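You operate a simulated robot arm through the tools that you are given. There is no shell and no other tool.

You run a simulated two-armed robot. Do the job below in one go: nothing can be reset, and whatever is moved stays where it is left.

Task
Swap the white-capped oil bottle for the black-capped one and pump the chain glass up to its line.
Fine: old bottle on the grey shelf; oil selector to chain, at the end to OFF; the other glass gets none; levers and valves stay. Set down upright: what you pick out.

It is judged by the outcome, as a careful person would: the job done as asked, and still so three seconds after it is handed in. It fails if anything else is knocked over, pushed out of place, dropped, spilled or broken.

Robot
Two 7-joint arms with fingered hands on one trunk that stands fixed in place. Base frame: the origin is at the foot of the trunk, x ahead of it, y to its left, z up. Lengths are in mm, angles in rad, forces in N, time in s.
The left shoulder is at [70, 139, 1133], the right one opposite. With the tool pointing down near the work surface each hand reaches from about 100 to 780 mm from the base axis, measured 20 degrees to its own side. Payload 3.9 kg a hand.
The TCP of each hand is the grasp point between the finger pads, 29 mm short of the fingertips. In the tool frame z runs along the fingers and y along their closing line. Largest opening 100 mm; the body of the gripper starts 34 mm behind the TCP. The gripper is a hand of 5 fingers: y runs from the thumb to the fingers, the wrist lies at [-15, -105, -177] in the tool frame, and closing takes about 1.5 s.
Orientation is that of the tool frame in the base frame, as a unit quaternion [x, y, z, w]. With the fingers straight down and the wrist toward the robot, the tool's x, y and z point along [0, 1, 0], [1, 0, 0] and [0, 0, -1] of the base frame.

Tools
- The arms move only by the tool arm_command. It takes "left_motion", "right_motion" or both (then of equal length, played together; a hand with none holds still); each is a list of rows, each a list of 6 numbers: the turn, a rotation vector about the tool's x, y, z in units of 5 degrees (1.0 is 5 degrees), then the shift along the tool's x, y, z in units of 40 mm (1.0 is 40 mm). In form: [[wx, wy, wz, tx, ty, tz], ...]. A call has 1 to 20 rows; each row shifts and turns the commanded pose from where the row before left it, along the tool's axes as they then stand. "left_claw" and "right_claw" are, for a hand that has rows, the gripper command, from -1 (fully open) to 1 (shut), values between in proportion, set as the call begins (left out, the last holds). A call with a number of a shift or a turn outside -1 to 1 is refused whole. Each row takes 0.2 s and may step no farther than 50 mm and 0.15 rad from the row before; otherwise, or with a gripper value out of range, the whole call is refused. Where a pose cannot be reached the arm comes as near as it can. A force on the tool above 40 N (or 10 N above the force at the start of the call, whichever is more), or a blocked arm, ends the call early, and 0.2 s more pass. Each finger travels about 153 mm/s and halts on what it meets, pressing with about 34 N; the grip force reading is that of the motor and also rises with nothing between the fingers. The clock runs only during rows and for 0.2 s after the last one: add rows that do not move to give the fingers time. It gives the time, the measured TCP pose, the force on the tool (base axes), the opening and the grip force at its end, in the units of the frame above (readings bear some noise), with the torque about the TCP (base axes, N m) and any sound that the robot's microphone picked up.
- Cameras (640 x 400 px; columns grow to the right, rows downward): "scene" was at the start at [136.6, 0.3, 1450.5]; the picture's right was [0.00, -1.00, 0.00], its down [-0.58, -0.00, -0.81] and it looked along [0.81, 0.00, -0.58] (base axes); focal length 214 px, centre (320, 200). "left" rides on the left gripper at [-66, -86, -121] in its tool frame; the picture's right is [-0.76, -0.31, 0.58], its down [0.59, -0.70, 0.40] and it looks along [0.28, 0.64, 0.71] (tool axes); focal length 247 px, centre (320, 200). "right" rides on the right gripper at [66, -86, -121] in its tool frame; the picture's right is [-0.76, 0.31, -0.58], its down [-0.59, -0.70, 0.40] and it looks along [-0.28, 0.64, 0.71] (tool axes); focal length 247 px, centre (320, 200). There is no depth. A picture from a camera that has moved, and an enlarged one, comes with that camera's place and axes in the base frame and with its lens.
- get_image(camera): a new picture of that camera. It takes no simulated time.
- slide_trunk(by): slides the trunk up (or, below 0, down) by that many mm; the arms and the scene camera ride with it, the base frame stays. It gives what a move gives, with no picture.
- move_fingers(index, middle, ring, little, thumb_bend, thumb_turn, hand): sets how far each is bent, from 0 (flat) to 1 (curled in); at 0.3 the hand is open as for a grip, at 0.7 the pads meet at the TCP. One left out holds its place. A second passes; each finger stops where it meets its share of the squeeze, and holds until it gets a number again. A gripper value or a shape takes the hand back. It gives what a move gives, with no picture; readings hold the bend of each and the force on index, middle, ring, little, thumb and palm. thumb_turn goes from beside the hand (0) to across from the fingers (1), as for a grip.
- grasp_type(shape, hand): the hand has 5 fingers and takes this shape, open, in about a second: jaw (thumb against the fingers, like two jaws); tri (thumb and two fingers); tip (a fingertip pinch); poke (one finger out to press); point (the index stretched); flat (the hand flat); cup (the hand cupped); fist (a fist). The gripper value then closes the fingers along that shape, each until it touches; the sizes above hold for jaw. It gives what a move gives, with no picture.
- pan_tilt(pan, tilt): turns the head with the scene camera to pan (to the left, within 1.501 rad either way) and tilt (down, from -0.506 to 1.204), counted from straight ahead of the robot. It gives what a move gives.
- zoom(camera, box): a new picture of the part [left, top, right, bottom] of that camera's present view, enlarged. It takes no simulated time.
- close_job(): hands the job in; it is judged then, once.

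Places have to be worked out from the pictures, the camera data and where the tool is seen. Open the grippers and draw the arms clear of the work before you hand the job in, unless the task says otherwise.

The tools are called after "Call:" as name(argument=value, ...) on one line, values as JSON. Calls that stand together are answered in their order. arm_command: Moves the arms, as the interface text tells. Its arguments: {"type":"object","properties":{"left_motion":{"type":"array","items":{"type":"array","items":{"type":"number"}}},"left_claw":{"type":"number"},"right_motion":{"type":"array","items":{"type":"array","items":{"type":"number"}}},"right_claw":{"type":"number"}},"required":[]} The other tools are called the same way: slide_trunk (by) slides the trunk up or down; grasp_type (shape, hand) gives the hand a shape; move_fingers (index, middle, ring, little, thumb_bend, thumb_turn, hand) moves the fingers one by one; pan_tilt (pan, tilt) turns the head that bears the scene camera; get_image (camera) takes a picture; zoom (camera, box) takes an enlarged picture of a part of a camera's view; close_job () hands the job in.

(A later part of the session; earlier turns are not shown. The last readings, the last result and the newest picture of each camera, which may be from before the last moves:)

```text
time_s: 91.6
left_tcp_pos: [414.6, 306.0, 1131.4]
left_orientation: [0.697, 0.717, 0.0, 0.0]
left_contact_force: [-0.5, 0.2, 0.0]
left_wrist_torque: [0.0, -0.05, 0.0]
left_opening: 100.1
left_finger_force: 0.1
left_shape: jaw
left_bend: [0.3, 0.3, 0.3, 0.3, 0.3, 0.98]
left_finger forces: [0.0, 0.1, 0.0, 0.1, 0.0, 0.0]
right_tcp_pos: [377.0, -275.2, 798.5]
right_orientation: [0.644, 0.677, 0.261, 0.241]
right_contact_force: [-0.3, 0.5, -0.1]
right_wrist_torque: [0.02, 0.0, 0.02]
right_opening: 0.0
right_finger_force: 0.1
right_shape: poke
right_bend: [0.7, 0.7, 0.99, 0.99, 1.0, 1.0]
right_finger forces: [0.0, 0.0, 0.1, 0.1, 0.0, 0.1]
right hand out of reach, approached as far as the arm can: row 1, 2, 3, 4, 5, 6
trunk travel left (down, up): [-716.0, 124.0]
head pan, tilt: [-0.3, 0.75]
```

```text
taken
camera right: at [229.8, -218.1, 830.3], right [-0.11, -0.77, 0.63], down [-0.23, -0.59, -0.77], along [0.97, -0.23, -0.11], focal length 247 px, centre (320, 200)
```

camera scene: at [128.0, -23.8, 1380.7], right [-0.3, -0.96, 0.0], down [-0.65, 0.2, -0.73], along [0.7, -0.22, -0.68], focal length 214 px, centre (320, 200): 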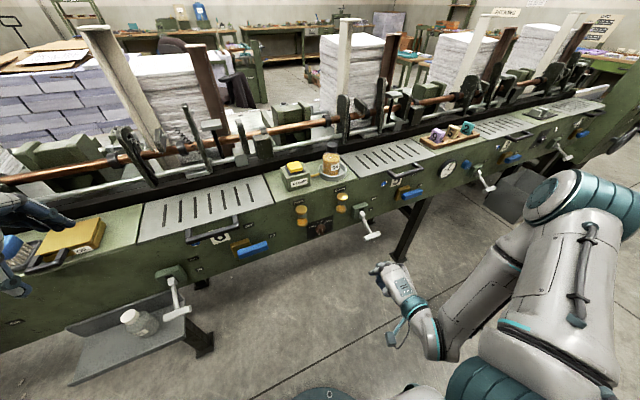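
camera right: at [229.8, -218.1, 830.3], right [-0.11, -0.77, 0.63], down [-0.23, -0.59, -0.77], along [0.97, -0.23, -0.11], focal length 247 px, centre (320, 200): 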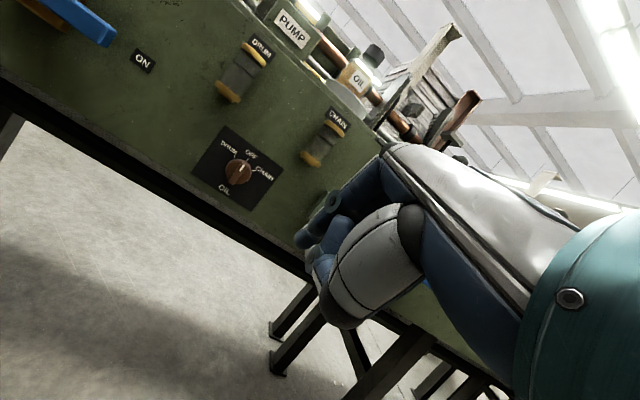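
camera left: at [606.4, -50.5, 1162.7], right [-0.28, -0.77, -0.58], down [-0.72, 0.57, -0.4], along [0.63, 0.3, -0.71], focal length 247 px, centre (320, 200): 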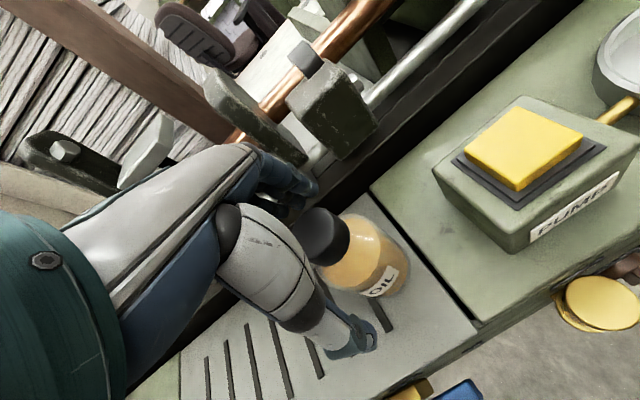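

Pitching fully forward is beyond the wrist, which settles near 40-45°. That tilt should do for a poke from above-front, so I set the commanded pitch back to 45° and check.

Call:
arm_command(right_motion=[[1, 0, 0, 0, 0, 0], [1, 0, 0, 0, 0, 0], [1, 0, 0, 0, 0, 0], [1, 0, 0, 0, 0, 0], [1, 0, 0, 0, 0, 0], [1, 0, 0, 0, 0, 0], [1, 0, 0, 0, 0, 0], [1, 0, 0, 0, 0, 0], [1, 0, 0, 0, 0, 0], [0, 0, 0, 0, 0, 0]])

Call:
get_image(camera="scene")

Call:
get_image(camera="right")

```text
time_s: 93.8
left_tcp_pos: [414.2, 303.7, 1132.2]
left_orientation: [0.696, 0.718, 0.0, 0.001]
left_contact_force: [0.1, 0.4, -0.3]
left_wrist_torque: [0.0, 0.02, 0.03]
left_opening: 99.8
left_finger_force: 0.1
left_shape: jaw
left_bend: [0.3, 0.3, 0.3, 0.3, 0.3, 0.98]
left_finger forces: [0.0, 0.0, 0.0, 0.1, 0.0, 0.0]
right_tcp_pos: [384.1, -297.9, 780.4]
right_orientation: [0.688, 0.725, -0.019, -0.025]
right_contact_force: [0.0, -0.2, 0.9]
right_wrist_torque: [0.02, -0.01, 0.01]
right_opening: 0.1
right_finger_force: 0.1
right_shape: poke
right_bend: [0.7, 0.7, 0.99, 0.99, 1.0, 1.0]
right_finger forces: [0.0, 0.1, 0.1, 0.0, 0.1, 0.0]
right hand out of reach, approached as far as the arm can: row 1, 2, 3, 4
trunk travel left (down, up): [-716.0, 124.0]
head pan, tilt: [-0.3, 0.75]
```

```text
taken
camera scene: at [127.9, -25.3, 1380.7], right [-0.3, -0.96, 0.0], down [-0.65, 0.2, -0.73], along [0.7, -0.22, -0.68], focal length 214 px, centre (320, 200)
```

scene: 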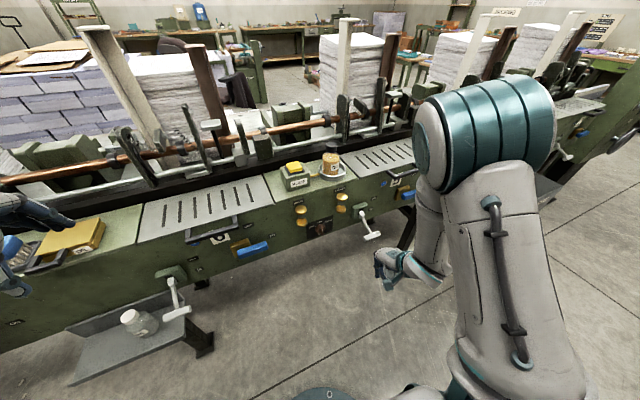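

```text
taken
camera right: at [304.7, -238.0, 907.1], right [0.38, -0.74, 0.55], down [-0.7, -0.62, -0.36], along [0.61, -0.25, -0.75], focal length 247 px, centre (320, 200)
```

right: 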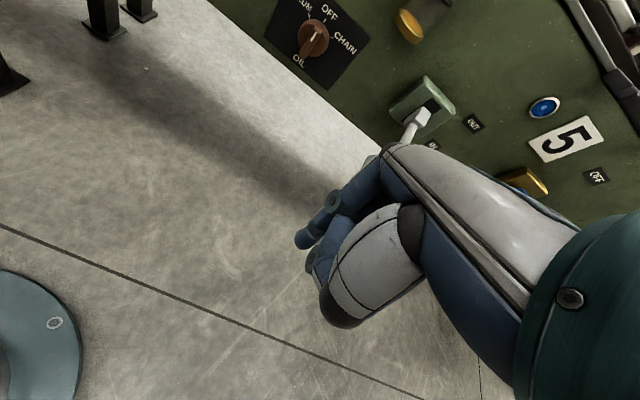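

Commands are counted from the pose actually reached, so the hand is back to pointing down at (384,-298,780). Lowering the trunk should let the forearm come in level, so I raise the hand, move it slightly forward, then lower the trunk 250 mm.

Call:
arm_command(right_motion=[[0, 0, 0, 0, 0, -0.9], [0, 0, 0, 0, 0, -0.9], [0, 0, 0, 0, 0, -0.9], [0, 0, 0, 0, 0, -0.9], [0, 0, 0, 0, 0, -0.9], [0, 0, 0, 0, 0, -0.9], [0, 0, 0, 0, 0.8, 0], [0, 0, 0, 0.4, 0.8, 0], [0, 0, 0, 0.4, 0, 0], [0, 0, 0, 0.4, 0, 0], [0, 0, 0, 0, 0, 0]])

Call:
get_image(camera="scene")

```text
time_s: 96.2
left_tcp_pos: [413.7, 303.8, 1133.4]
left_orientation: [0.697, 0.717, 0.002, 0.001]
left_contact_force: [0.4, 0.1, 0.8]
left_wrist_torque: [-0.01, -0.01, -0.01]
left_opening: 100.1
left_finger_force: 0.1
left_shape: jaw
left_bend: [0.3, 0.3, 0.3, 0.3, 0.3, 0.98]
left_finger forces: [0.0, 0.0, 0.0, 0.1, 0.0, 0.1]
right_tcp_pos: [473.2, -268.9, 978.1]
right_orientation: [0.689, 0.724, -0.019, -0.024]
right_contact_force: [-0.6, 0.2, -0.2]
right_wrist_torque: [-0.01, -0.01, 0.02]
right_opening: 0.0
right_finger_force: 0.1
right_shape: poke
right_bend: [0.7, 0.7, 0.99, 0.99, 1.0, 1.0]
right_finger forces: [0.0, 0.0, 0.0, 0.1, 0.0, 0.0]
right hand out of reach, approached as far as the arm can: row 5, 6
trunk travel left (down, up): [-716.0, 124.0]
head pan, tilt: [-0.3, 0.75]
```

```text
taken
camera scene: at [128.0, -25.4, 1380.7], right [-0.3, -0.96, 0.0], down [-0.65, 0.2, -0.73], along [0.7, -0.22, -0.68], focal length 214 px, centre (320, 200)
```

scene: 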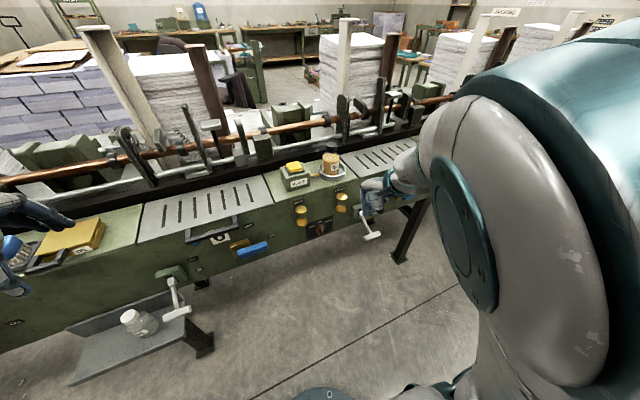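

I shift the hand to y≈-200 to keep it away from the right lever, then lower the trunk.

Call:
arm_command(right_motion=[[0, 0, 0, 0.85, -0.2, 0], [0, 0, 0, 0.85, -0.2, 0], [0, 0, 0, 0, 0, 0]])

Call:
slide_trunk(by=-200)

Call:
get_image(camera="scene")

```text
time_s: 97.0
left_tcp_pos: [414.0, 304.2, 1132.6]
left_orientation: [0.697, 0.718, 0.0, 0.001]
left_contact_force: [0.2, -0.3, -0.3]
left_wrist_torque: [-0.02, -0.01, -0.03]
left_opening: 100.0
left_finger_force: 0.0
left_shape: jaw
left_bend: [0.3, 0.3, 0.3, 0.3, 0.3, 0.98]
left_finger forces: [0.0, 0.0, 0.1, 0.0, 0.1, 0.1]
right_tcp_pos: [482.9, -218.2, 957.6]
right_orientation: [0.692, 0.722, -0.01, -0.032]
right_contact_force: [0.4, 0.0, 0.3]
right_wrist_torque: [0.03, 0.0, 0.01]
right_opening: 0.0
right_finger_force: 0.1
right_shape: poke
right_bend: [0.7, 0.7, 0.99, 0.99, 1.0, 1.0]
right_finger forces: [0.0, 0.0, 0.0, 0.0, 0.1, 0.0]
right hand out of reach, approached as far as the arm can: row 1, 2
trunk travel left (down, up): [-716.0, 124.0]
head pan, tilt: [-0.3, 0.75]
```

```text
time_s: 99.2
left_tcp_pos: [415.3, 303.8, 933.4]
left_orientation: [0.696, 0.718, 0.0, -0.001]
left_contact_force: [-0.3, -0.2, -0.1]
left_wrist_torque: [0.04, 0.0, -0.02]
left_opening: 99.9
left_finger_force: 0.0
left_shape: jaw
left_bend: [0.3, 0.3, 0.3, 0.3, 0.3, 0.98]
left_finger forces: [0.0, 0.0, 0.0, 0.1, 0.1, 0.0]
right_tcp_pos: [483.3, -215.6, 757.4]
right_orientation: [0.69, 0.723, -0.01, -0.031]
right_contact_force: [0.0, 0.3, -0.1]
right_wrist_torque: [0.01, 0.01, 0.01]
right_opening: 0.0
right_finger_force: 0.1
right_shape: poke
right_bend: [0.7, 0.7, 0.99, 0.99, 1.0, 1.0]
right_finger forces: [0.0, 0.0, 0.1, 0.0, 0.0, 0.1]
trunk travel left (down, up): [-516.0, 324.0]
head pan, tilt: [-0.3, 0.75]
```

```text
taken
camera scene: at [128.0, -24.6, 1180.8], right [-0.3, -0.96, 0.0], down [-0.65, 0.2, -0.73], along [0.7, -0.22, -0.68], focal length 214 px, centre (320, 200)
```

scene: 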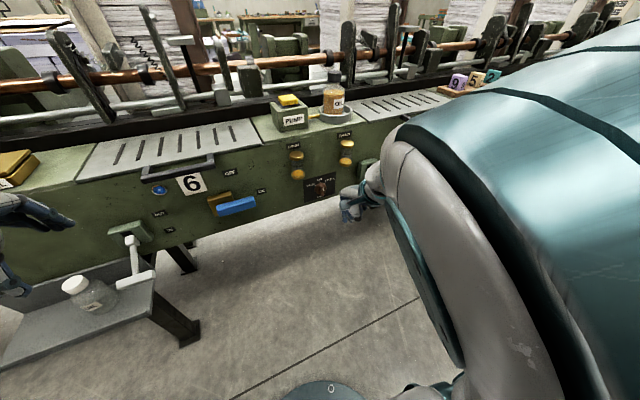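

The elbow folds a lot at this height, so the hand is too close to the shoulder. I raise the trunk 120 mm again and pitch the hand while moving forward to see what tilt is possible near the knob.

Call:
slide_trunk(by=120)

Call:
arm_command(right_motion=[[-1, 0, 0, 0.2, 0.2, 0], [-1, 0, 0, 0.2, 0.2, 0], [-1, 0, 0, 0.2, 0.2, 0], [-1, 0, 0, 0.1, 0.2, 0], [-1, 0, 0, 0, 0.2, 0], [-1, 0, 0, 0, 0, 0], [-1, 0, 0, 0, 0, 0], [-1, 0, 0, 0, 0, 0], [0, 0, 0, 0, 0, 0]])

Call:
get_image(camera="right")

Call:
get_image(camera="scene")

```text
time_s: 100.7
left_tcp_pos: [414.4, 304.5, 1053.1]
left_orientation: [0.696, 0.718, 0.0, -0.001]
left_contact_force: [0.0, 0.0, -0.2]
left_wrist_torque: [-0.01, 0.0, -0.01]
left_opening: 99.9
left_finger_force: 0.2
left_shape: jaw
left_bend: [0.3, 0.3, 0.3, 0.3, 0.3, 0.98]
left_finger forces: [0.1, 0.1, 0.1, 0.0, 0.1, 0.0]
right_tcp_pos: [483.6, -217.0, 878.5]
right_orientation: [0.69, 0.723, -0.011, -0.032]
right_contact_force: [0.9, -0.1, 0.3]
right_wrist_torque: [0.0, 0.02, 0.01]
right_opening: 0.0
right_finger_force: 0.1
right_shape: poke
right_bend: [0.7, 0.7, 0.99, 0.99, 1.0, 1.0]
right_finger forces: [0.0, 0.0, 0.0, 0.0, 0.0, 0.0]
trunk travel left (down, up): [-636.0, 204.0]
head pan, tilt: [-0.3, 0.75]
```

```text
time_s: 102.7
left_tcp_pos: [414.0, 304.2, 1053.2]
left_orientation: [0.697, 0.717, 0.0, 0.0]
left_contact_force: [-0.7, -0.2, -0.3]
left_wrist_torque: [0.0, 0.0, 0.01]
left_opening: 99.9
left_finger_force: 0.0
left_shape: jaw
left_bend: [0.3, 0.3, 0.3, 0.3, 0.3, 0.98]
left_finger forces: [0.0, 0.0, 0.0, 0.0, 0.0, 0.1]
right_tcp_pos: [527.9, -230.4, 942.6]
right_orientation: [0.657, 0.689, 0.233, 0.199]
right_contact_force: [-0.9, -0.3, 0.6]
right_wrist_torque: [0.01, -0.03, 0.01]
right_opening: 0.0
right_finger_force: 0.0
right_shape: poke
right_bend: [0.7, 0.7, 0.99, 0.99, 1.0, 1.0]
right_finger forces: [0.0, 0.0, 0.1, 0.0, 0.1, 0.1]
right hand out of reach, approached as far as the arm can: row 1, 6, 7, 8
trunk travel left (down, up): [-636.0, 204.0]
head pan, tilt: [-0.3, 0.75]
```

```text
taken
camera right: at [384.9, -175.6, 993.0], right [-0.04, -0.78, 0.62], down [-0.3, -0.58, -0.75], along [0.95, -0.22, -0.21], focal length 247 px, centre (320, 200)
```

right: 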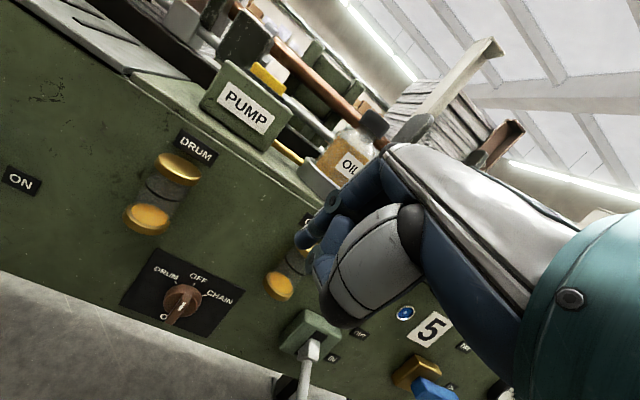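

```text
taken
camera scene: at [128.3, -24.4, 1300.7], right [-0.3, -0.96, 0.0], down [-0.65, 0.2, -0.73], along [0.7, -0.22, -0.68], focal length 214 px, centre (320, 200)
```

scene: 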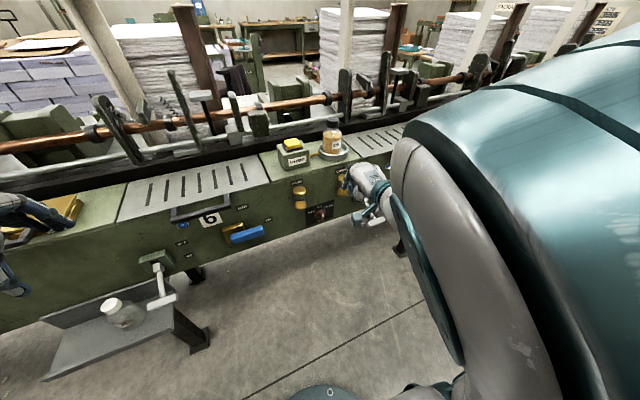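

The hand now tilts about 35° forward at (528,-230,943), enough for a poke. I keep only the index out and look at where its tip shows.

Call:
move_fingers(hand="right", index=0.6, middle=1.0, ring=1.0, little=1.0, thumb_bend=1.0)

Call:
zoom(camera="right", box=[220, 120, 460, 340])

Call:
zoom(camera="scene", box=[280, 140, 410, 250])

```text
time_s: 103.7
left_tcp_pos: [414.9, 304.0, 1053.3]
left_orientation: [0.696, 0.718, 0.0, 0.0]
left_contact_force: [1.0, 0.0, -0.5]
left_wrist_torque: [0.0, 0.0, 0.02]
left_opening: 100.1
left_finger_force: 0.0
left_shape: jaw
left_bend: [0.3, 0.3, 0.3, 0.3, 0.3, 0.98]
left_finger forces: [0.0, 0.0, 0.0, 0.0, 0.1, 0.0]
right_tcp_pos: [527.9, -231.9, 941.6]
right_orientation: [0.658, 0.688, 0.232, 0.198]
right_contact_force: [1.0, -0.1, -0.5]
right_wrist_torque: [0.02, -0.02, -0.02]
right_opening: 23.4
right_finger_force: 0.1
right_shape: fingers
right_bend: [0.41, 0.99, 1.0, 1.0, 1.0, 1.0]
right_finger forces: [0.0, 0.0, 0.0, 0.1, 0.0, 0.0]
trunk travel left (down, up): [-636.0, 204.0]
head pan, tilt: [-0.3, 0.75]
```

```text
1.82 times, centred on (340, 230) of right
camera zoom: at [385.1, -176.6, 991.5], right [-0.04, -0.78, 0.62], down [-0.31, -0.58, -0.75], along [0.95, -0.22, -0.22], focal length 449 px, centre (284, 146)
```

zoom: 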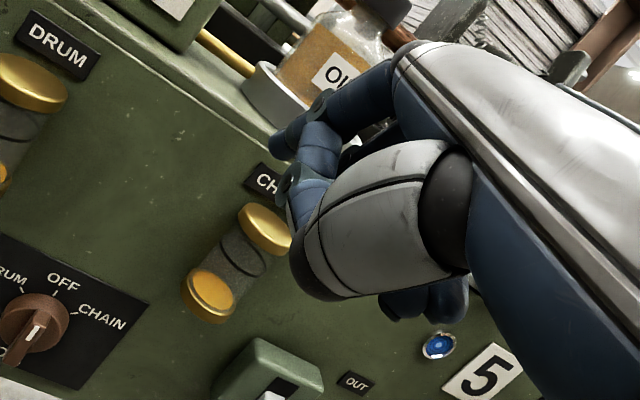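

```text
3.64 times, centred on (345, 195) of scene
camera zoom: at [128.2, -24.5, 1300.7], right [-0.3, -0.96, 0.0], down [-0.65, 0.2, -0.73], along [0.7, -0.22, -0.68], focal length 780 px, centre (229, 218)
```

zoom: 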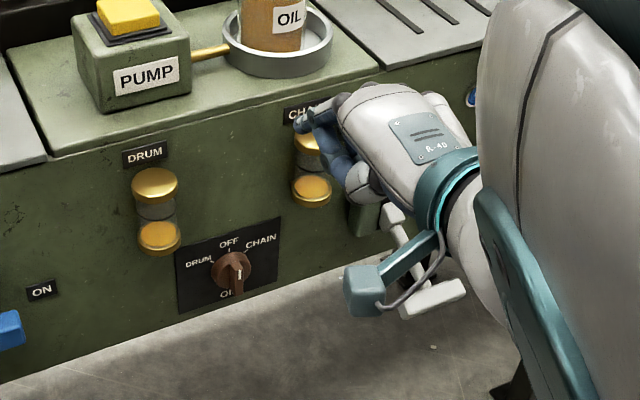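

The thumb blocks the index in this form. I try the point shape instead, with the index stretched and the rest in a fist.

Call:
grasp_type(hand="right", shape="point")

Call:
zoom(camera="right", box=[220, 120, 460, 340])

Call:
zoom(camera="scene", box=[280, 140, 410, 250])

```text
time_s: 104.5
left_tcp_pos: [414.4, 304.1, 1053.0]
left_orientation: [0.696, 0.718, 0.001, 0.0]
left_contact_force: [-0.2, 0.8, -0.3]
left_wrist_torque: [0.04, 0.0, -0.02]
left_opening: 100.0
left_finger_force: 0.0
left_shape: jaw
left_bend: [0.3, 0.3, 0.3, 0.3, 0.3, 0.98]
left_finger forces: [0.0, 0.1, 0.0, 0.0, 0.0, 0.1]
right_tcp_pos: [527.2, -231.4, 942.2]
right_orientation: [0.659, 0.688, 0.231, 0.198]
right_contact_force: [-0.9, 0.2, -0.2]
right_wrist_torque: [-0.01, 0.01, 0.02]
right_opening: 93.3
right_finger_force: 0.0
right_shape: point
right_bend: [0.2, 1.0, 1.0, 1.0, 1.0, 0.87]
right_finger forces: [0.0, 0.0, 0.0, 0.1, 0.0, 0.1]
trunk travel left (down, up): [-636.0, 204.0]
head pan, tilt: [-0.3, 0.75]
```

```text
1.82 times, centred on (340, 230) of right
camera zoom: at [385.1, -176.6, 991.1], right [-0.04, -0.78, 0.62], down [-0.31, -0.58, -0.75], along [0.95, -0.22, -0.22], focal length 449 px, centre (284, 146)
```

zoom: 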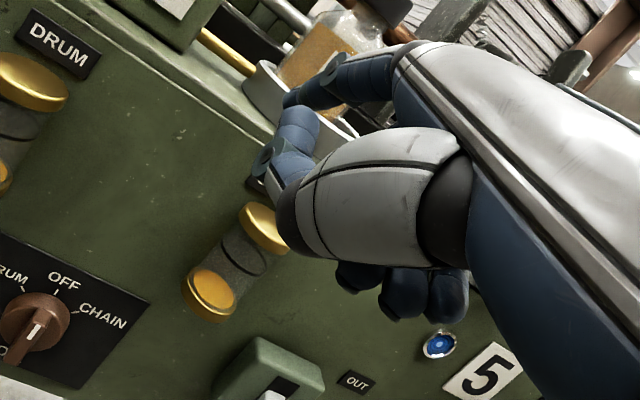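

```text
3.64 times, centred on (345, 195) of scene
camera zoom: at [128.2, -24.5, 1300.7], right [-0.3, -0.96, 0.0], down [-0.65, 0.2, -0.73], along [0.7, -0.22, -0.68], focal length 780 px, centre (229, 218)
```

zoom: 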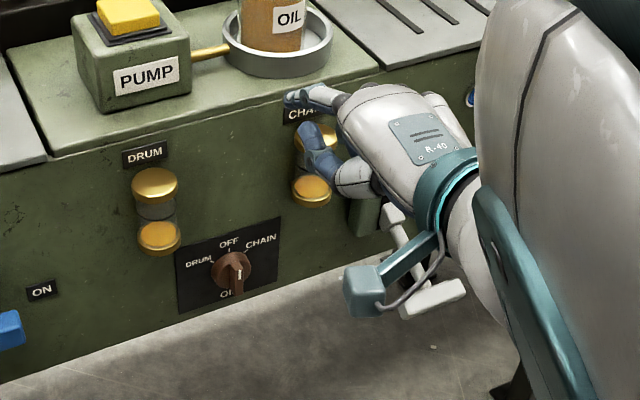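

The index tip shows at roughly (575,-205,960), ahead and to the left of the grasp point. I shift the hand left and lower the trunk so the tip comes level with the knob while still short of it.

Call:
arm_command(right_motion=[[0, 0, 0, 0.6, 0, 0], [0, 0, 0, 0.6, 0, 0], [0, 0, 0, 0, 0, 0]])

Call:
slide_trunk(by=-120)

Call:
get_image(camera="scene")

Call:
zoom(camera="right", box=[80, 120, 400, 320])

```text
time_s: 105.3
left_tcp_pos: [414.7, 304.6, 1052.2]
left_orientation: [0.697, 0.718, -0.001, 0.0]
left_contact_force: [-0.4, -0.2, -0.7]
left_wrist_torque: [0.0, -0.01, 0.02]
left_opening: 100.2
left_finger_force: 0.0
left_shape: jaw
left_bend: [0.3, 0.3, 0.3, 0.3, 0.3, 0.98]
left_finger forces: [0.1, 0.1, 0.1, 0.0, 0.0, 0.0]
right_tcp_pos: [540.8, -227.1, 947.3]
right_orientation: [0.661, 0.686, 0.232, 0.2]
right_contact_force: [0.1, -0.2, -0.4]
right_wrist_torque: [-0.01, 0.01, -0.03]
right_opening: 92.8
right_finger_force: 0.1
right_shape: point
right_bend: [0.2, 1.0, 1.0, 1.0, 1.0, 0.87]
right_finger forces: [0.0, 0.0, 0.0, 0.0, 0.0, 0.1]
right hand out of reach, approached as far as the arm can: row 1, 2
trunk travel left (down, up): [-636.0, 204.0]
head pan, tilt: [-0.3, 0.75]
```

```text
time_s: 106.8
left_tcp_pos: [414.5, 306.0, 933.2]
left_orientation: [0.696, 0.718, 0.0, 0.001]
left_contact_force: [0.5, 0.3, 0.7]
left_wrist_torque: [0.02, 0.02, -0.03]
left_opening: 99.9
left_finger_force: 0.0
left_shape: jaw
left_bend: [0.3, 0.3, 0.3, 0.3, 0.3, 0.98]
left_finger forces: [0.0, 0.0, 0.1, 0.0, 0.1, 0.0]
right_tcp_pos: [540.1, -225.6, 829.7]
right_orientation: [0.657, 0.688, 0.234, 0.199]
right_contact_force: [0.2, -0.2, -0.9]
right_wrist_torque: [0.02, 0.02, -0.01]
right_opening: 93.0
right_finger_force: 0.2
right_shape: point
right_bend: [0.2, 1.0, 1.0, 1.0, 1.0, 0.87]
right_finger forces: [0.1, 0.1, 0.1, 0.0, 0.0, 0.1]
trunk travel left (down, up): [-516.0, 324.0]
head pan, tilt: [-0.3, 0.75]
```

```text
taken
camera scene: at [128.0, -24.6, 1180.8], right [-0.3, -0.96, 0.0], down [-0.65, 0.2, -0.73], along [0.7, -0.22, -0.68], focal length 214 px, centre (320, 200)
```

scene: 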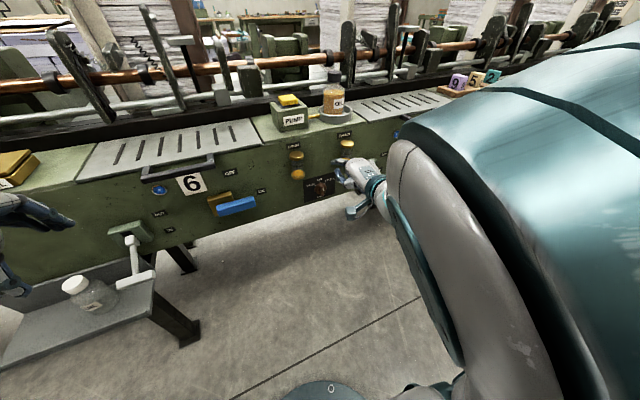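

```text
2.00 times, centred on (240, 220) of right
camera zoom: at [398.2, -168.4, 878.9], right [-0.04, -0.78, 0.62], down [-0.3, -0.58, -0.75], along [0.95, -0.22, -0.21], focal length 494 px, centre (480, 160)
```

zoom: 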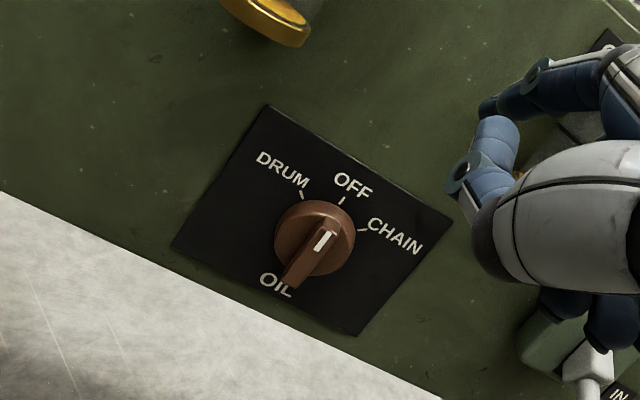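

The right arm is too folded here to move left, so the left arm reaching across will have better extension for the knob. I first withdraw the right hand back and to the right, pointing it down again.

Call:
arm_command(right_motion=[[0, 0, 0, 0, -0.61, -0.43], [0, 0, 0, 0, -0.61, -0.43], [0, 0, 0, -0.8, 0, 0], [0, 0, 0, -0.9, 0, 0], [0, 0, 0, -0.9, 0, 0], [0, 0, 0, -0.9, 0, 0], [0, 0, 0, -0.6, 0, 0], [1, 0, 0, 0, 0, 0], [1, 0, 0, 0, 0, 0], [1, 0, 0, 0, 0, 0], [1, 0, 0, 0, 0, 0], [1, 0, 0, 0, 0, 0], [1, 0, 0, 0, 0, 0], [1, 0, 0, 0, 0, 0], [0, 0, 0, 0, 0, 0]])

Call:
get_image(camera="scene")

```text
time_s: 110.0
left_tcp_pos: [414.1, 303.8, 932.2]
left_orientation: [0.697, 0.717, 0.0, 0.001]
left_contact_force: [-0.7, 0.0, 0.5]
left_wrist_torque: [0.0, 0.05, 0.0]
left_opening: 99.9
left_finger_force: 0.1
left_shape: jaw
left_bend: [0.3, 0.3, 0.3, 0.3, 0.3, 0.98]
left_finger forces: [0.1, 0.0, 0.0, 0.0, 0.0, 0.0]
right_tcp_pos: [510.6, -408.2, 809.6]
right_orientation: [0.687, 0.727, 0.007, -0.001]
right_contact_force: [-0.2, -0.1, 0.0]
right_wrist_torque: [-0.04, 0.02, -0.01]
right_opening: 0.3
right_finger_force: 0.1
right_shape: point
right_bend: [0.2, 1.0, 1.0, 1.0, 1.0, 0.87]
right_finger forces: [0.0, 0.0, 0.1, 0.1, 0.1, 0.1]
right hand out of reach, approached as far as the arm can: row 1, 2
trunk travel left (down, up): [-516.0, 324.0]
head pan, tilt: [-0.3, 0.75]
```

```text
taken
camera scene: at [128.1, -24.6, 1180.7], right [-0.3, -0.96, 0.0], down [-0.65, 0.2, -0.73], along [0.7, -0.22, -0.68], focal length 214 px, centre (320, 200)
```

scene: 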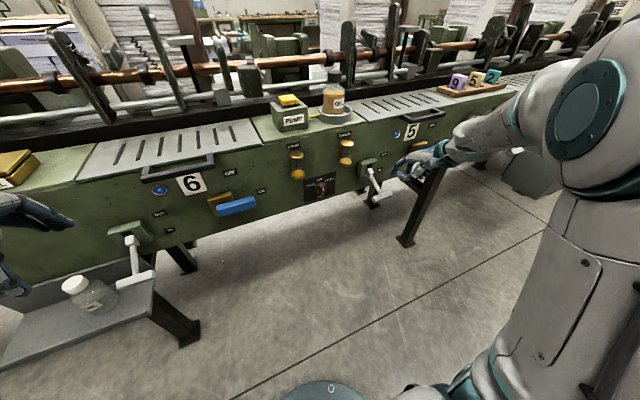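

The right hand passed above the lever without contact. I raise it clear, then bring the left hand up and across in front of the knob.

Call:
arm_command(right_motion=[[0, 0, 0, 0, -0.3, -0.8], [0, 0, 0, 0, -0.3, -0.9], [0, 0, 0, 0, -0.3, -0.9], [0, 0, 0, -0.5, 0, -0.9], [0, 0, 0, -0.5, 0, 0], [0, 0, 0, 0, 0, 0]])

Call:
grasp_type(hand="left", shape="point")

Call:
arm_command(left_motion=[[0, 0, 0, 0, 0, -0.8], [0, 0, 0, 0, 0, -0.8], [0, 0, 0, -0.8, 0, 0], [0, 0, 0, -0.9, 0, 0], [0, 0, 0, -0.9, 0, 0], [0, 0, 0, -0.9, 0, 0], [0, 0, 0, -0.9, 0.2, 0], [0, 0, 0, -0.9, 0.3, 0], [0, 0, 0, -0.9, 0.3, 0], [0, 0, 0, -0.9, 0.3, 0], [0, 0, 0, -0.9, 0.3, 0], [0, 0, 0, -0.9, 0.3, 0], [0, 0, 0, 0, 0, 0]])

Call:
get_image(camera="scene")

Call:
get_image(camera="left")

```text
time_s: 111.5
left_tcp_pos: [414.9, 304.3, 933.0]
left_orientation: [0.696, 0.718, -0.001, 0.0]
left_contact_force: [0.0, 0.3, 0.3]
left_wrist_torque: [-0.01, -0.01, 0.0]
left_opening: 100.0
left_finger_force: 0.1
left_shape: jaw
left_bend: [0.3, 0.3, 0.3, 0.3, 0.3, 0.98]
left_finger forces: [0.0, 0.0, 0.0, 0.1, 0.0, 0.0]
right_tcp_pos: [475.5, -450.7, 950.3]
right_orientation: [0.686, 0.728, 0.007, 0.0]
right_contact_force: [-0.6, 0.2, -0.4]
right_wrist_torque: [-0.01, 0.0, -0.02]
right_opening: 0.0
right_finger_force: 0.0
right_shape: point
right_bend: [0.2, 1.0, 1.0, 1.0, 1.0, 0.87]
right_finger forces: [0.0, 0.0, 0.0, 0.0, 0.0, 0.0]
trunk travel left (down, up): [-516.0, 324.0]
head pan, tilt: [-0.3, 0.75]
```

```text
time_s: 112.3
left_tcp_pos: [415.1, 303.9, 932.8]
left_orientation: [0.697, 0.717, -0.001, -0.001]
left_contact_force: [-0.1, 0.1, -0.2]
left_wrist_torque: [-0.01, 0.03, -0.02]
left_opening: 93.1
left_finger_force: 0.2
left_shape: point
left_bend: [0.2, 1.0, 1.0, 1.0, 1.0, 0.87]
left_finger forces: [0.0, 0.0, 0.0, 0.0, 0.0, 0.0]
right_tcp_pos: [475.8, -451.6, 948.6]
right_orientation: [0.686, 0.728, 0.008, -0.001]
right_contact_force: [0.2, 0.6, 0.4]
right_wrist_torque: [-0.03, 0.01, 0.01]
right_opening: 0.1
right_finger_force: 0.1
right_shape: point
right_bend: [0.2, 1.0, 1.0, 1.0, 1.0, 0.87]
right_finger forces: [0.1, 0.0, 0.1, 0.0, 0.1, 0.0]
trunk travel left (down, up): [-516.0, 324.0]
head pan, tilt: [-0.3, 0.75]
```

```text
time_s: 115.2
left_tcp_pos: [493.6, -47.3, 997.0]
left_orientation: [0.696, 0.718, 0.001, 0.001]
left_contact_force: [-0.2, -0.5, 0.2]
left_wrist_torque: [0.0, -0.01, -0.02]
left_opening: 92.9
left_finger_force: 0.0
left_shape: point
left_bend: [0.2, 1.0, 1.0, 1.0, 1.0, 0.87]
left_finger forces: [0.0, 0.1, 0.1, 0.0, 0.0, 0.0]
right_tcp_pos: [476.6, -450.2, 949.2]
right_orientation: [0.686, 0.728, 0.007, 0.0]
right_contact_force: [-0.5, 0.3, 0.6]
right_wrist_torque: [-0.01, -0.02, -0.01]
right_opening: 0.2
right_finger_force: 0.1
right_shape: point
right_bend: [0.2, 1.0, 1.0, 1.0, 1.0, 0.87]
right_finger forces: [0.1, 0.0, 0.0, 0.0, 0.0, 0.0]
trunk travel left (down, up): [-516.0, 324.0]
head pan, tilt: [-0.3, 0.75]
```

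```text
taken
camera scene: at [128.0, -23.5, 1180.8], right [-0.3, -0.96, 0.0], down [-0.65, 0.2, -0.73], along [0.7, -0.22, -0.68], focal length 214 px, centre (320, 200)
```

scene: 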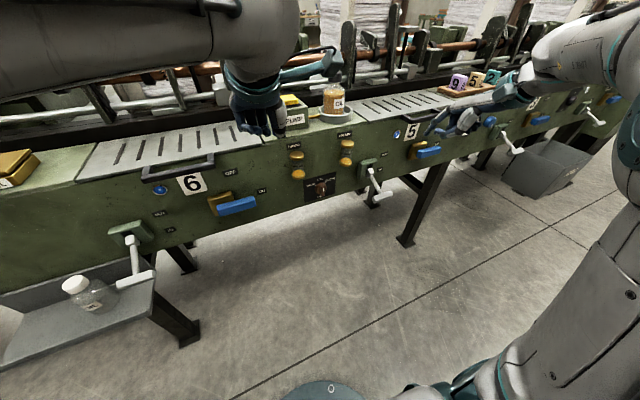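

```text
taken
camera left: at [410.4, -116.0, 1117.7], right [-0.28, -0.77, -0.58], down [-0.72, 0.57, -0.4], along [0.63, 0.3, -0.71], focal length 247 px, centre (320, 200)
```

left: 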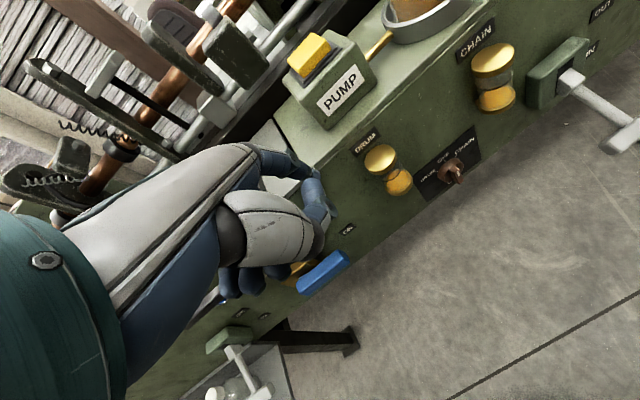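

The left arm reaches here freely. I pitch the left hand forward to see how far it goes.

Call:
arm_command(left_motion=[[-1, 0, 0, -0.3, 0, 0], [-1, 0, 0, -0.3, 0, 0], [-1, 0, 0, -0.3, 0, 0], [-1, 0, 0, -0.3, 0, 0], [-1, 0, 0, -0.3, 0, 0], [-1, 0, 0, -0.3, 0, 0], [-1, 0, 0, -0.3, 0, 0], [-1, 0, 0, -0.3, 0, 0], [-1, 0, 0, 0, 0, 0], [-1, 0, 0, 0, 0, 0], [-1, 0, 0, 0, 0, 0], [-1, 0, 0, 0, 0, 0], [0, 0, 0, 0, 0, 0]])

Call:
get_image(camera="scene")

Call:
get_image(camera="left")

```text
time_s: 118.0
left_tcp_pos: [496.8, -143.1, 996.2]
left_orientation: [0.602, 0.622, 0.36, 0.348]
left_contact_force: [0.5, 0.0, -0.3]
left_wrist_torque: [0.0, -0.01, -0.01]
left_opening: 93.2
left_finger_force: 0.0
left_shape: point
left_bend: [0.2, 1.0, 1.0, 1.0, 1.0, 0.87]
left_finger forces: [0.0, 0.0, 0.1, 0.1, 0.0, 0.0]
right_tcp_pos: [476.5, -451.1, 949.4]
right_orientation: [0.685, 0.728, 0.008, 0.0]
right_contact_force: [0.0, 0.8, 0.0]
right_wrist_torque: [-0.01, -0.02, 0.02]
right_opening: 0.0
right_finger_force: 0.0
right_shape: point
right_bend: [0.2, 1.0, 1.0, 1.0, 1.0, 0.87]
right_finger forces: [0.0, 0.0, 0.1, 0.1, 0.0, 0.0]
trunk travel left (down, up): [-516.0, 324.0]
head pan, tilt: [-0.3, 0.75]
```

```text
taken
camera scene: at [128.1, -24.3, 1180.7], right [-0.3, -0.96, 0.0], down [-0.65, 0.2, -0.73], along [0.7, -0.22, -0.68], focal length 214 px, centre (320, 200)
```

scene: 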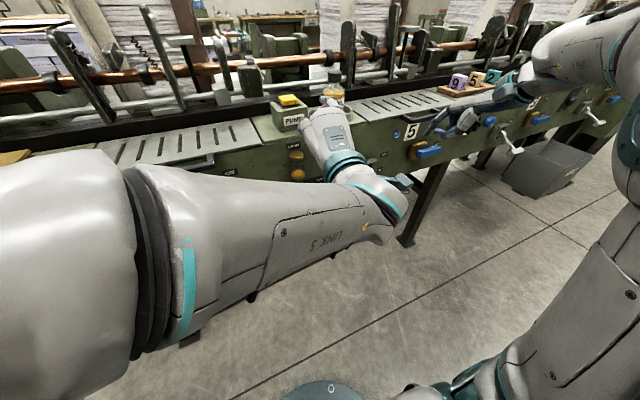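

```text
taken
camera left: at [351.1, -214.7, 982.3], right [0.37, -0.75, -0.55], down [-0.02, 0.59, -0.81], along [0.93, 0.31, 0.2], focal length 247 px, centre (320, 200)
```

left: 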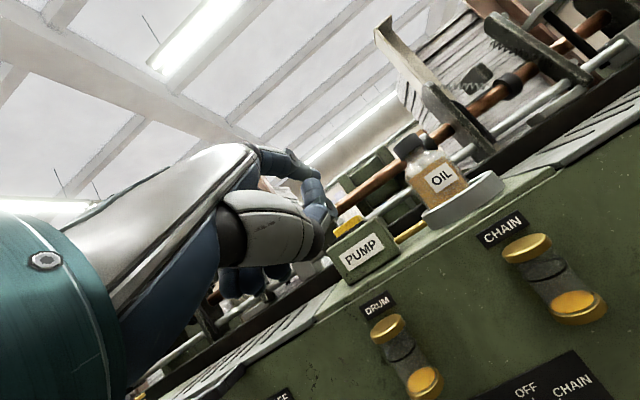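

The left arm pitches to 60° easily. I pitch on to 90°, pull back a bit, and test whether it can also roll so the closing line is level, which would allow a proper pinch on the knob.

Call:
arm_command(left_motion=[[-1, 0, 0, 0, 0, -0.3], [-1, 0, 0, 0, 0, -0.3], [-1, 0, 0, 0, 0, -0.3], [-1, 0, 0, 0, 0, 0], [-1, 0, 0, 0, 0, 0], [-1, 0, 0, 0, 0, 0], [0, 0, 0, 0, 0, 0]])

Call:
arm_command(left_motion=[[0, 0, 1, 0, 0, 0], [0, 0, 1, 0, 0, 0], [0, 0, 1, 0, 0, 0], [0, 0, 1, 0, 0, 0], [0, 0, 1, 0, 0, 0], [0, 0, 1, 0, 0, 0], [0, 0, 1, 0, 0, 0], [0, 0, 1, 0, 0, 0], [0, 0, 1, 0, 0, 0], [0, 0, 1, 0, 0, 0], [0, 0, 1, 0, 0, 0], [0, 0, 1, 0, 0, 0], [0, 0, 1, 0, 0, 0], [0, 0, 1, 0, 0, 0], [0, 0, 1, 0, 0, 0], [0, 0, 1, 0, 0, 0], [0, 0, 1, 0, 0, 0], [0, 0, 1, 0, 0, 0], [0, 0, 0, 0, 0, 0]])

Call:
get_image(camera="scene")

Call:
get_image(camera="left")

```text
time_s: 119.5
left_tcp_pos: [461.2, -167.2, 1036.2]
left_orientation: [0.509, 0.503, 0.501, 0.487]
left_contact_force: [-0.3, -1.0, -0.1]
left_wrist_torque: [-0.04, 0.04, -0.03]
left_opening: 0.0
left_finger_force: 0.1
left_shape: point
left_bend: [0.2, 1.0, 1.0, 1.0, 1.0, 0.87]
left_finger forces: [0.1, 0.0, 0.0, 0.1, 0.0, 0.1]
left hand out of reach, approached as far as the arm can: row 5, 6
right_tcp_pos: [474.5, -451.9, 950.2]
right_orientation: [0.686, 0.727, 0.009, 0.0]
right_contact_force: [-1.3, 0.5, 0.2]
right_wrist_torque: [0.0, -0.06, -0.02]
right_opening: 0.1
right_finger_force: 0.2
right_shape: point
right_bend: [0.2, 1.0, 1.0, 1.0, 1.0, 0.87]
right_finger forces: [0.0, 0.0, 0.0, 0.0, 0.0, 0.0]
trunk travel left (down, up): [-516.0, 324.0]
head pan, tilt: [-0.3, 0.75]
```

```text
time_s: 123.5
left_tcp_pos: [462.9, -165.7, 1033.6]
left_orientation: [0.707, 0.01, 0.707, -0.011]
left_contact_force: [-0.7, 0.2, -0.7]
left_wrist_torque: [0.01, 0.0, 0.05]
left_opening: 0.0
left_finger_force: 0.1
left_shape: point
left_bend: [0.2, 1.0, 1.0, 1.0, 1.0, 0.87]
left_finger forces: [0.0, 0.0, 0.0, 0.0, 0.1, 0.0]
right_tcp_pos: [475.5, -450.5, 949.0]
right_orientation: [0.687, 0.727, 0.007, 0.0]
right_contact_force: [0.2, -0.8, 0.8]
right_wrist_torque: [0.0, 0.02, 0.04]
right_opening: 0.1
right_finger_force: 0.0
right_shape: point
right_bend: [0.2, 1.0, 1.0, 1.0, 1.0, 0.87]
right_finger forces: [0.0, 0.1, 0.0, 0.1, 0.1, 0.0]
trunk travel left (down, up): [-516.0, 324.0]
head pan, tilt: [-0.3, 0.75]
```

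```text
taken
camera scene: at [128.2, -24.5, 1180.7], right [-0.3, -0.96, 0.0], down [-0.65, 0.2, -0.73], along [0.7, -0.22, -0.68], focal length 214 px, centre (320, 200)
```

scene: 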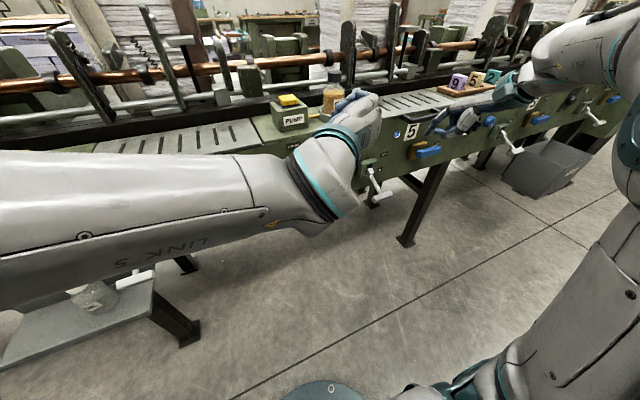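

```text
taken
camera left: at [341.2, -83.9, 968.6], right [0.57, 0.32, -0.76], down [0.38, 0.71, 0.59], along [0.73, -0.62, 0.28], focal length 247 px, centre (320, 200)
```

left: 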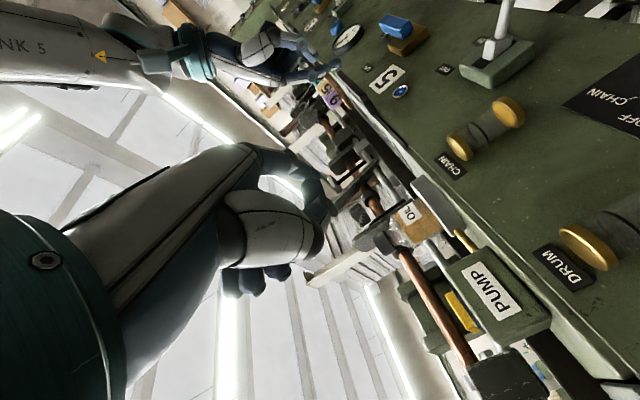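

The left hand now points straight forward with its closing line level, just what a knob pinch needs. I take the tri shape, trim the yaw to match the machine face, and move down to about 60 mm in front of the knob.

Call:
grasp_type(hand="left", shape="tri")

Call:
arm_command(left_motion=[[0.65, 0, 0, -0.6, 0, 0], [0, 0, 0, -0.8, 0, 0], [0, 0, 0, -0.8, 0, 0], [0, 0, 0, -0.8, 0, 0], [0, 0, 0, -0.8, 0, 0], [0, 0, 0, -0.8, 0, 0], [0, 0, 0, -0.8, 0, 0], [0, 0, 0, -0.8, 0, 0], [0, 0, 0, -0.7, 0.2, 0], [0, 0, 0, 0, 0.2, 0.4], [0, 0, 0, 0, 0, 0.6], [0, 0, 0, 0, 0, 0]])

Call:
get_image(camera="left")

Call:
get_image(camera="scene")

```text
time_s: 124.5
left_tcp_pos: [465.3, -165.3, 1033.8]
left_orientation: [0.707, 0.011, 0.707, -0.011]
left_contact_force: [-0.1, -0.6, 0.3]
left_wrist_torque: [0.0, 0.02, 0.0]
left_opening: 100.0
left_finger_force: 0.0
left_shape: tri
left_bend: [0.3, 0.3, 0.99, 0.99, 0.3, 0.97]
left_finger forces: [0.1, 0.0, 0.0, 0.1, 0.1, 0.1]
right_tcp_pos: [477.0, -451.5, 949.0]
right_orientation: [0.686, 0.728, 0.008, 0.0]
right_contact_force: [0.9, 0.8, -0.7]
right_wrist_torque: [0.0, -0.02, -0.03]
right_opening: 0.0
right_finger_force: 0.1
right_shape: point
right_bend: [0.2, 1.0, 1.0, 1.0, 1.0, 0.87]
right_finger forces: [0.0, 0.0, 0.1, 0.0, 0.0, 0.0]
trunk travel left (down, up): [-516.0, 324.0]
head pan, tilt: [-0.3, 0.75]
```

```text
time_s: 127.0
left_tcp_pos: [503.3, -179.1, 760.4]
left_orientation: [0.706, 0.031, 0.707, -0.031]
left_contact_force: [-1.2, -0.1, 0.5]
left_wrist_torque: [0.0, 0.0, 0.02]
left_opening: 99.9
left_finger_force: 0.1
left_shape: tri
left_bend: [0.3, 0.3, 0.99, 0.99, 0.3, 0.98]
left_finger forces: [0.1, 0.0, 0.0, 0.0, 0.0, 0.0]
right_tcp_pos: [476.4, -450.7, 948.4]
right_orientation: [0.686, 0.727, 0.007, 0.0]
right_contact_force: [-0.1, -0.4, 0.7]
right_wrist_torque: [0.03, 0.06, 0.0]
right_opening: 0.2
right_finger_force: 0.1
right_shape: point
right_bend: [0.2, 1.0, 1.0, 1.0, 1.0, 0.87]
right_finger forces: [0.0, 0.0, 0.1, 0.0, 0.0, 0.0]
trunk travel left (down, up): [-516.0, 324.0]
head pan, tilt: [-0.3, 0.75]
```

```text
taken
camera left: at [376.4, -104.2, 693.9], right [0.55, 0.36, -0.76], down [0.34, 0.73, 0.59], along [0.77, -0.58, 0.28], focal length 247 px, centre (320, 200)
```

left: 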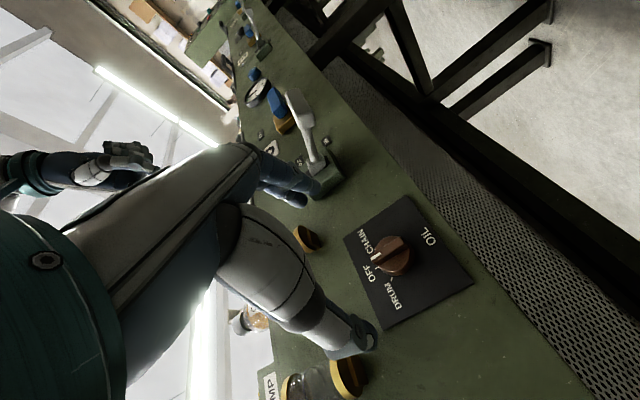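

```text
taken
camera scene: at [127.9, -24.5, 1180.7], right [-0.3, -0.96, 0.0], down [-0.65, 0.2, -0.73], along [0.7, -0.22, -0.68], focal length 214 px, centre (320, 200)
```

scene: 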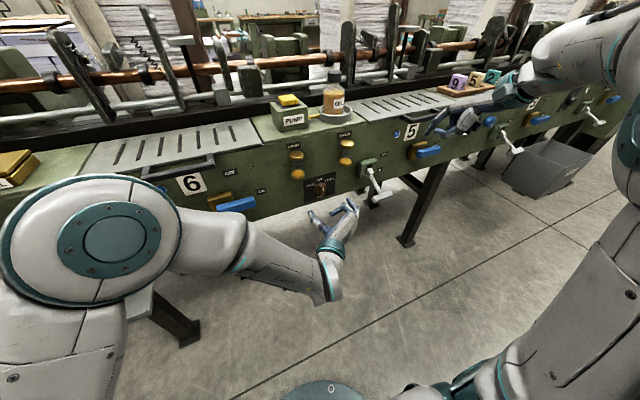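

The hand is in front of and slightly below the panel view, with the knob visible in both cameras. I zoom both to fix the knob precisely.

Call:
zoom(camera="left", box=[330, 190, 490, 330])

Call:
zoom(camera="scene", box=[285, 165, 375, 245])

```text
2.86 times, centred on (410, 260) of left
camera zoom: at [376.4, -104.2, 693.9], right [0.55, 0.36, -0.76], down [0.34, 0.73, 0.59], along [0.77, -0.58, 0.28], focal length 706 px, centre (63, 29)
```

zoom: 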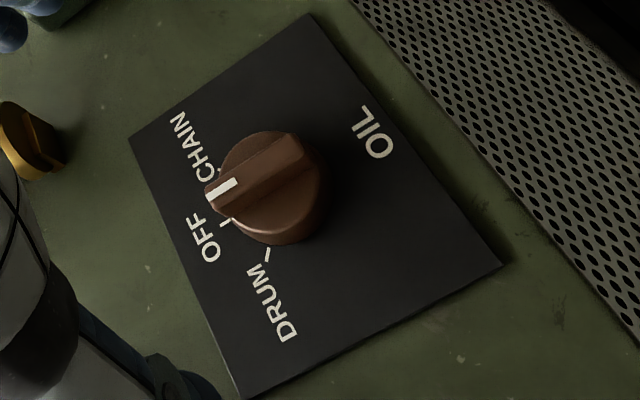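

```text
5.00 times, centred on (330, 205) of scene
camera zoom: at [127.9, -24.5, 1180.7], right [-0.3, -0.96, 0.0], down [-0.65, 0.2, -0.73], along [0.7, -0.22, -0.68], focal length 1072 px, centre (270, 175)
```

zoom: 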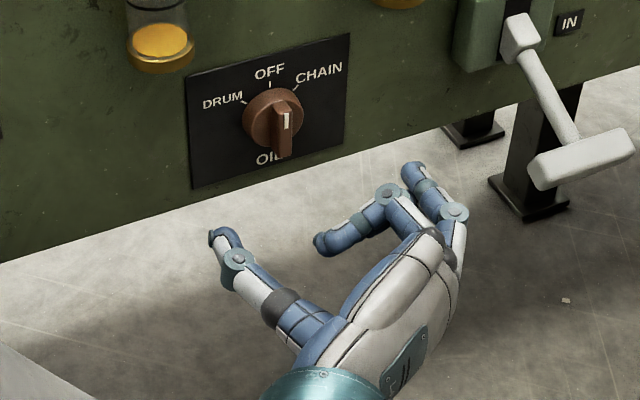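

The fin's front centre works out to about (617,-185,742), pointing up at OFF. I advance the open hand so thumb and fingers straddle the fin, stopping about 15 mm short of grasp depth.

Call:
arm_command(left_motion=[[0, 0, 0, -0.13, 0.17, 0.5], [0, 0, 0, -0.13, 0.17, 0.5], [0, 0, 0, 0, 0, 0.5], [0, 0, 0, 0, 0, 0.4], [0, 0, 0, 0, 0, 0]])

Call:
zoom(camera="left", box=[200, 140, 440, 380])

Call:
zoom(camera="scene", box=[285, 155, 375, 235])

```text
time_s: 128.2
left_tcp_pos: [582.5, -185.7, 747.4]
left_orientation: [0.706, 0.031, 0.707, -0.031]
left_contact_force: [0.3, 0.5, -0.4]
left_wrist_torque: [0.0, -0.01, -0.02]
left_opening: 100.0
left_finger_force: 0.0
left_shape: tri
left_bend: [0.3, 0.3, 0.99, 0.99, 0.3, 0.98]
left_finger forces: [0.0, 0.1, 0.1, 0.1, 0.0, 0.1]
right_tcp_pos: [475.9, -450.0, 948.6]
right_orientation: [0.687, 0.727, 0.007, 0.0]
right_contact_force: [0.1, -0.7, -0.6]
right_wrist_torque: [-0.02, 0.0, 0.01]
right_opening: 0.0
right_finger_force: 0.1
right_shape: point
right_bend: [0.2, 1.0, 1.0, 1.0, 1.0, 0.87]
right_finger forces: [0.1, 0.1, 0.1, 0.0, 0.1, 0.1]
trunk travel left (down, up): [-516.0, 324.0]
head pan, tilt: [-0.3, 0.75]
```

```text
1.67 times, centred on (320, 260) of left
camera zoom: at [455.0, -111.3, 681.8], right [0.55, 0.36, -0.76], down [0.34, 0.73, 0.59], along [0.77, -0.58, 0.28], focal length 412 px, centre (320, 100)
```

zoom: 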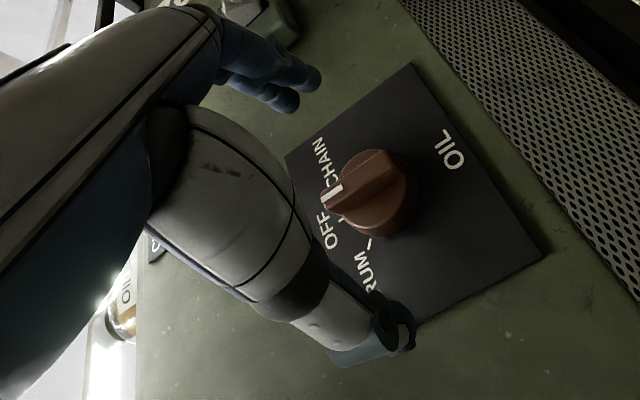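

```text
5.00 times, centred on (330, 195) of scene
camera zoom: at [128.1, -24.5, 1180.7], right [-0.3, -0.96, 0.0], down [-0.65, 0.2, -0.73], along [0.7, -0.22, -0.68], focal length 1072 px, centre (270, 225)
```

zoom: 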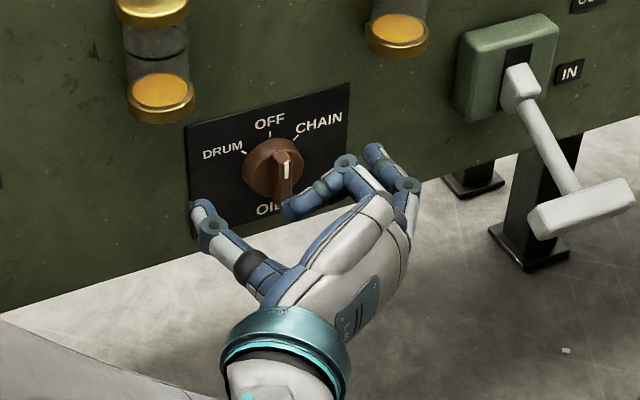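

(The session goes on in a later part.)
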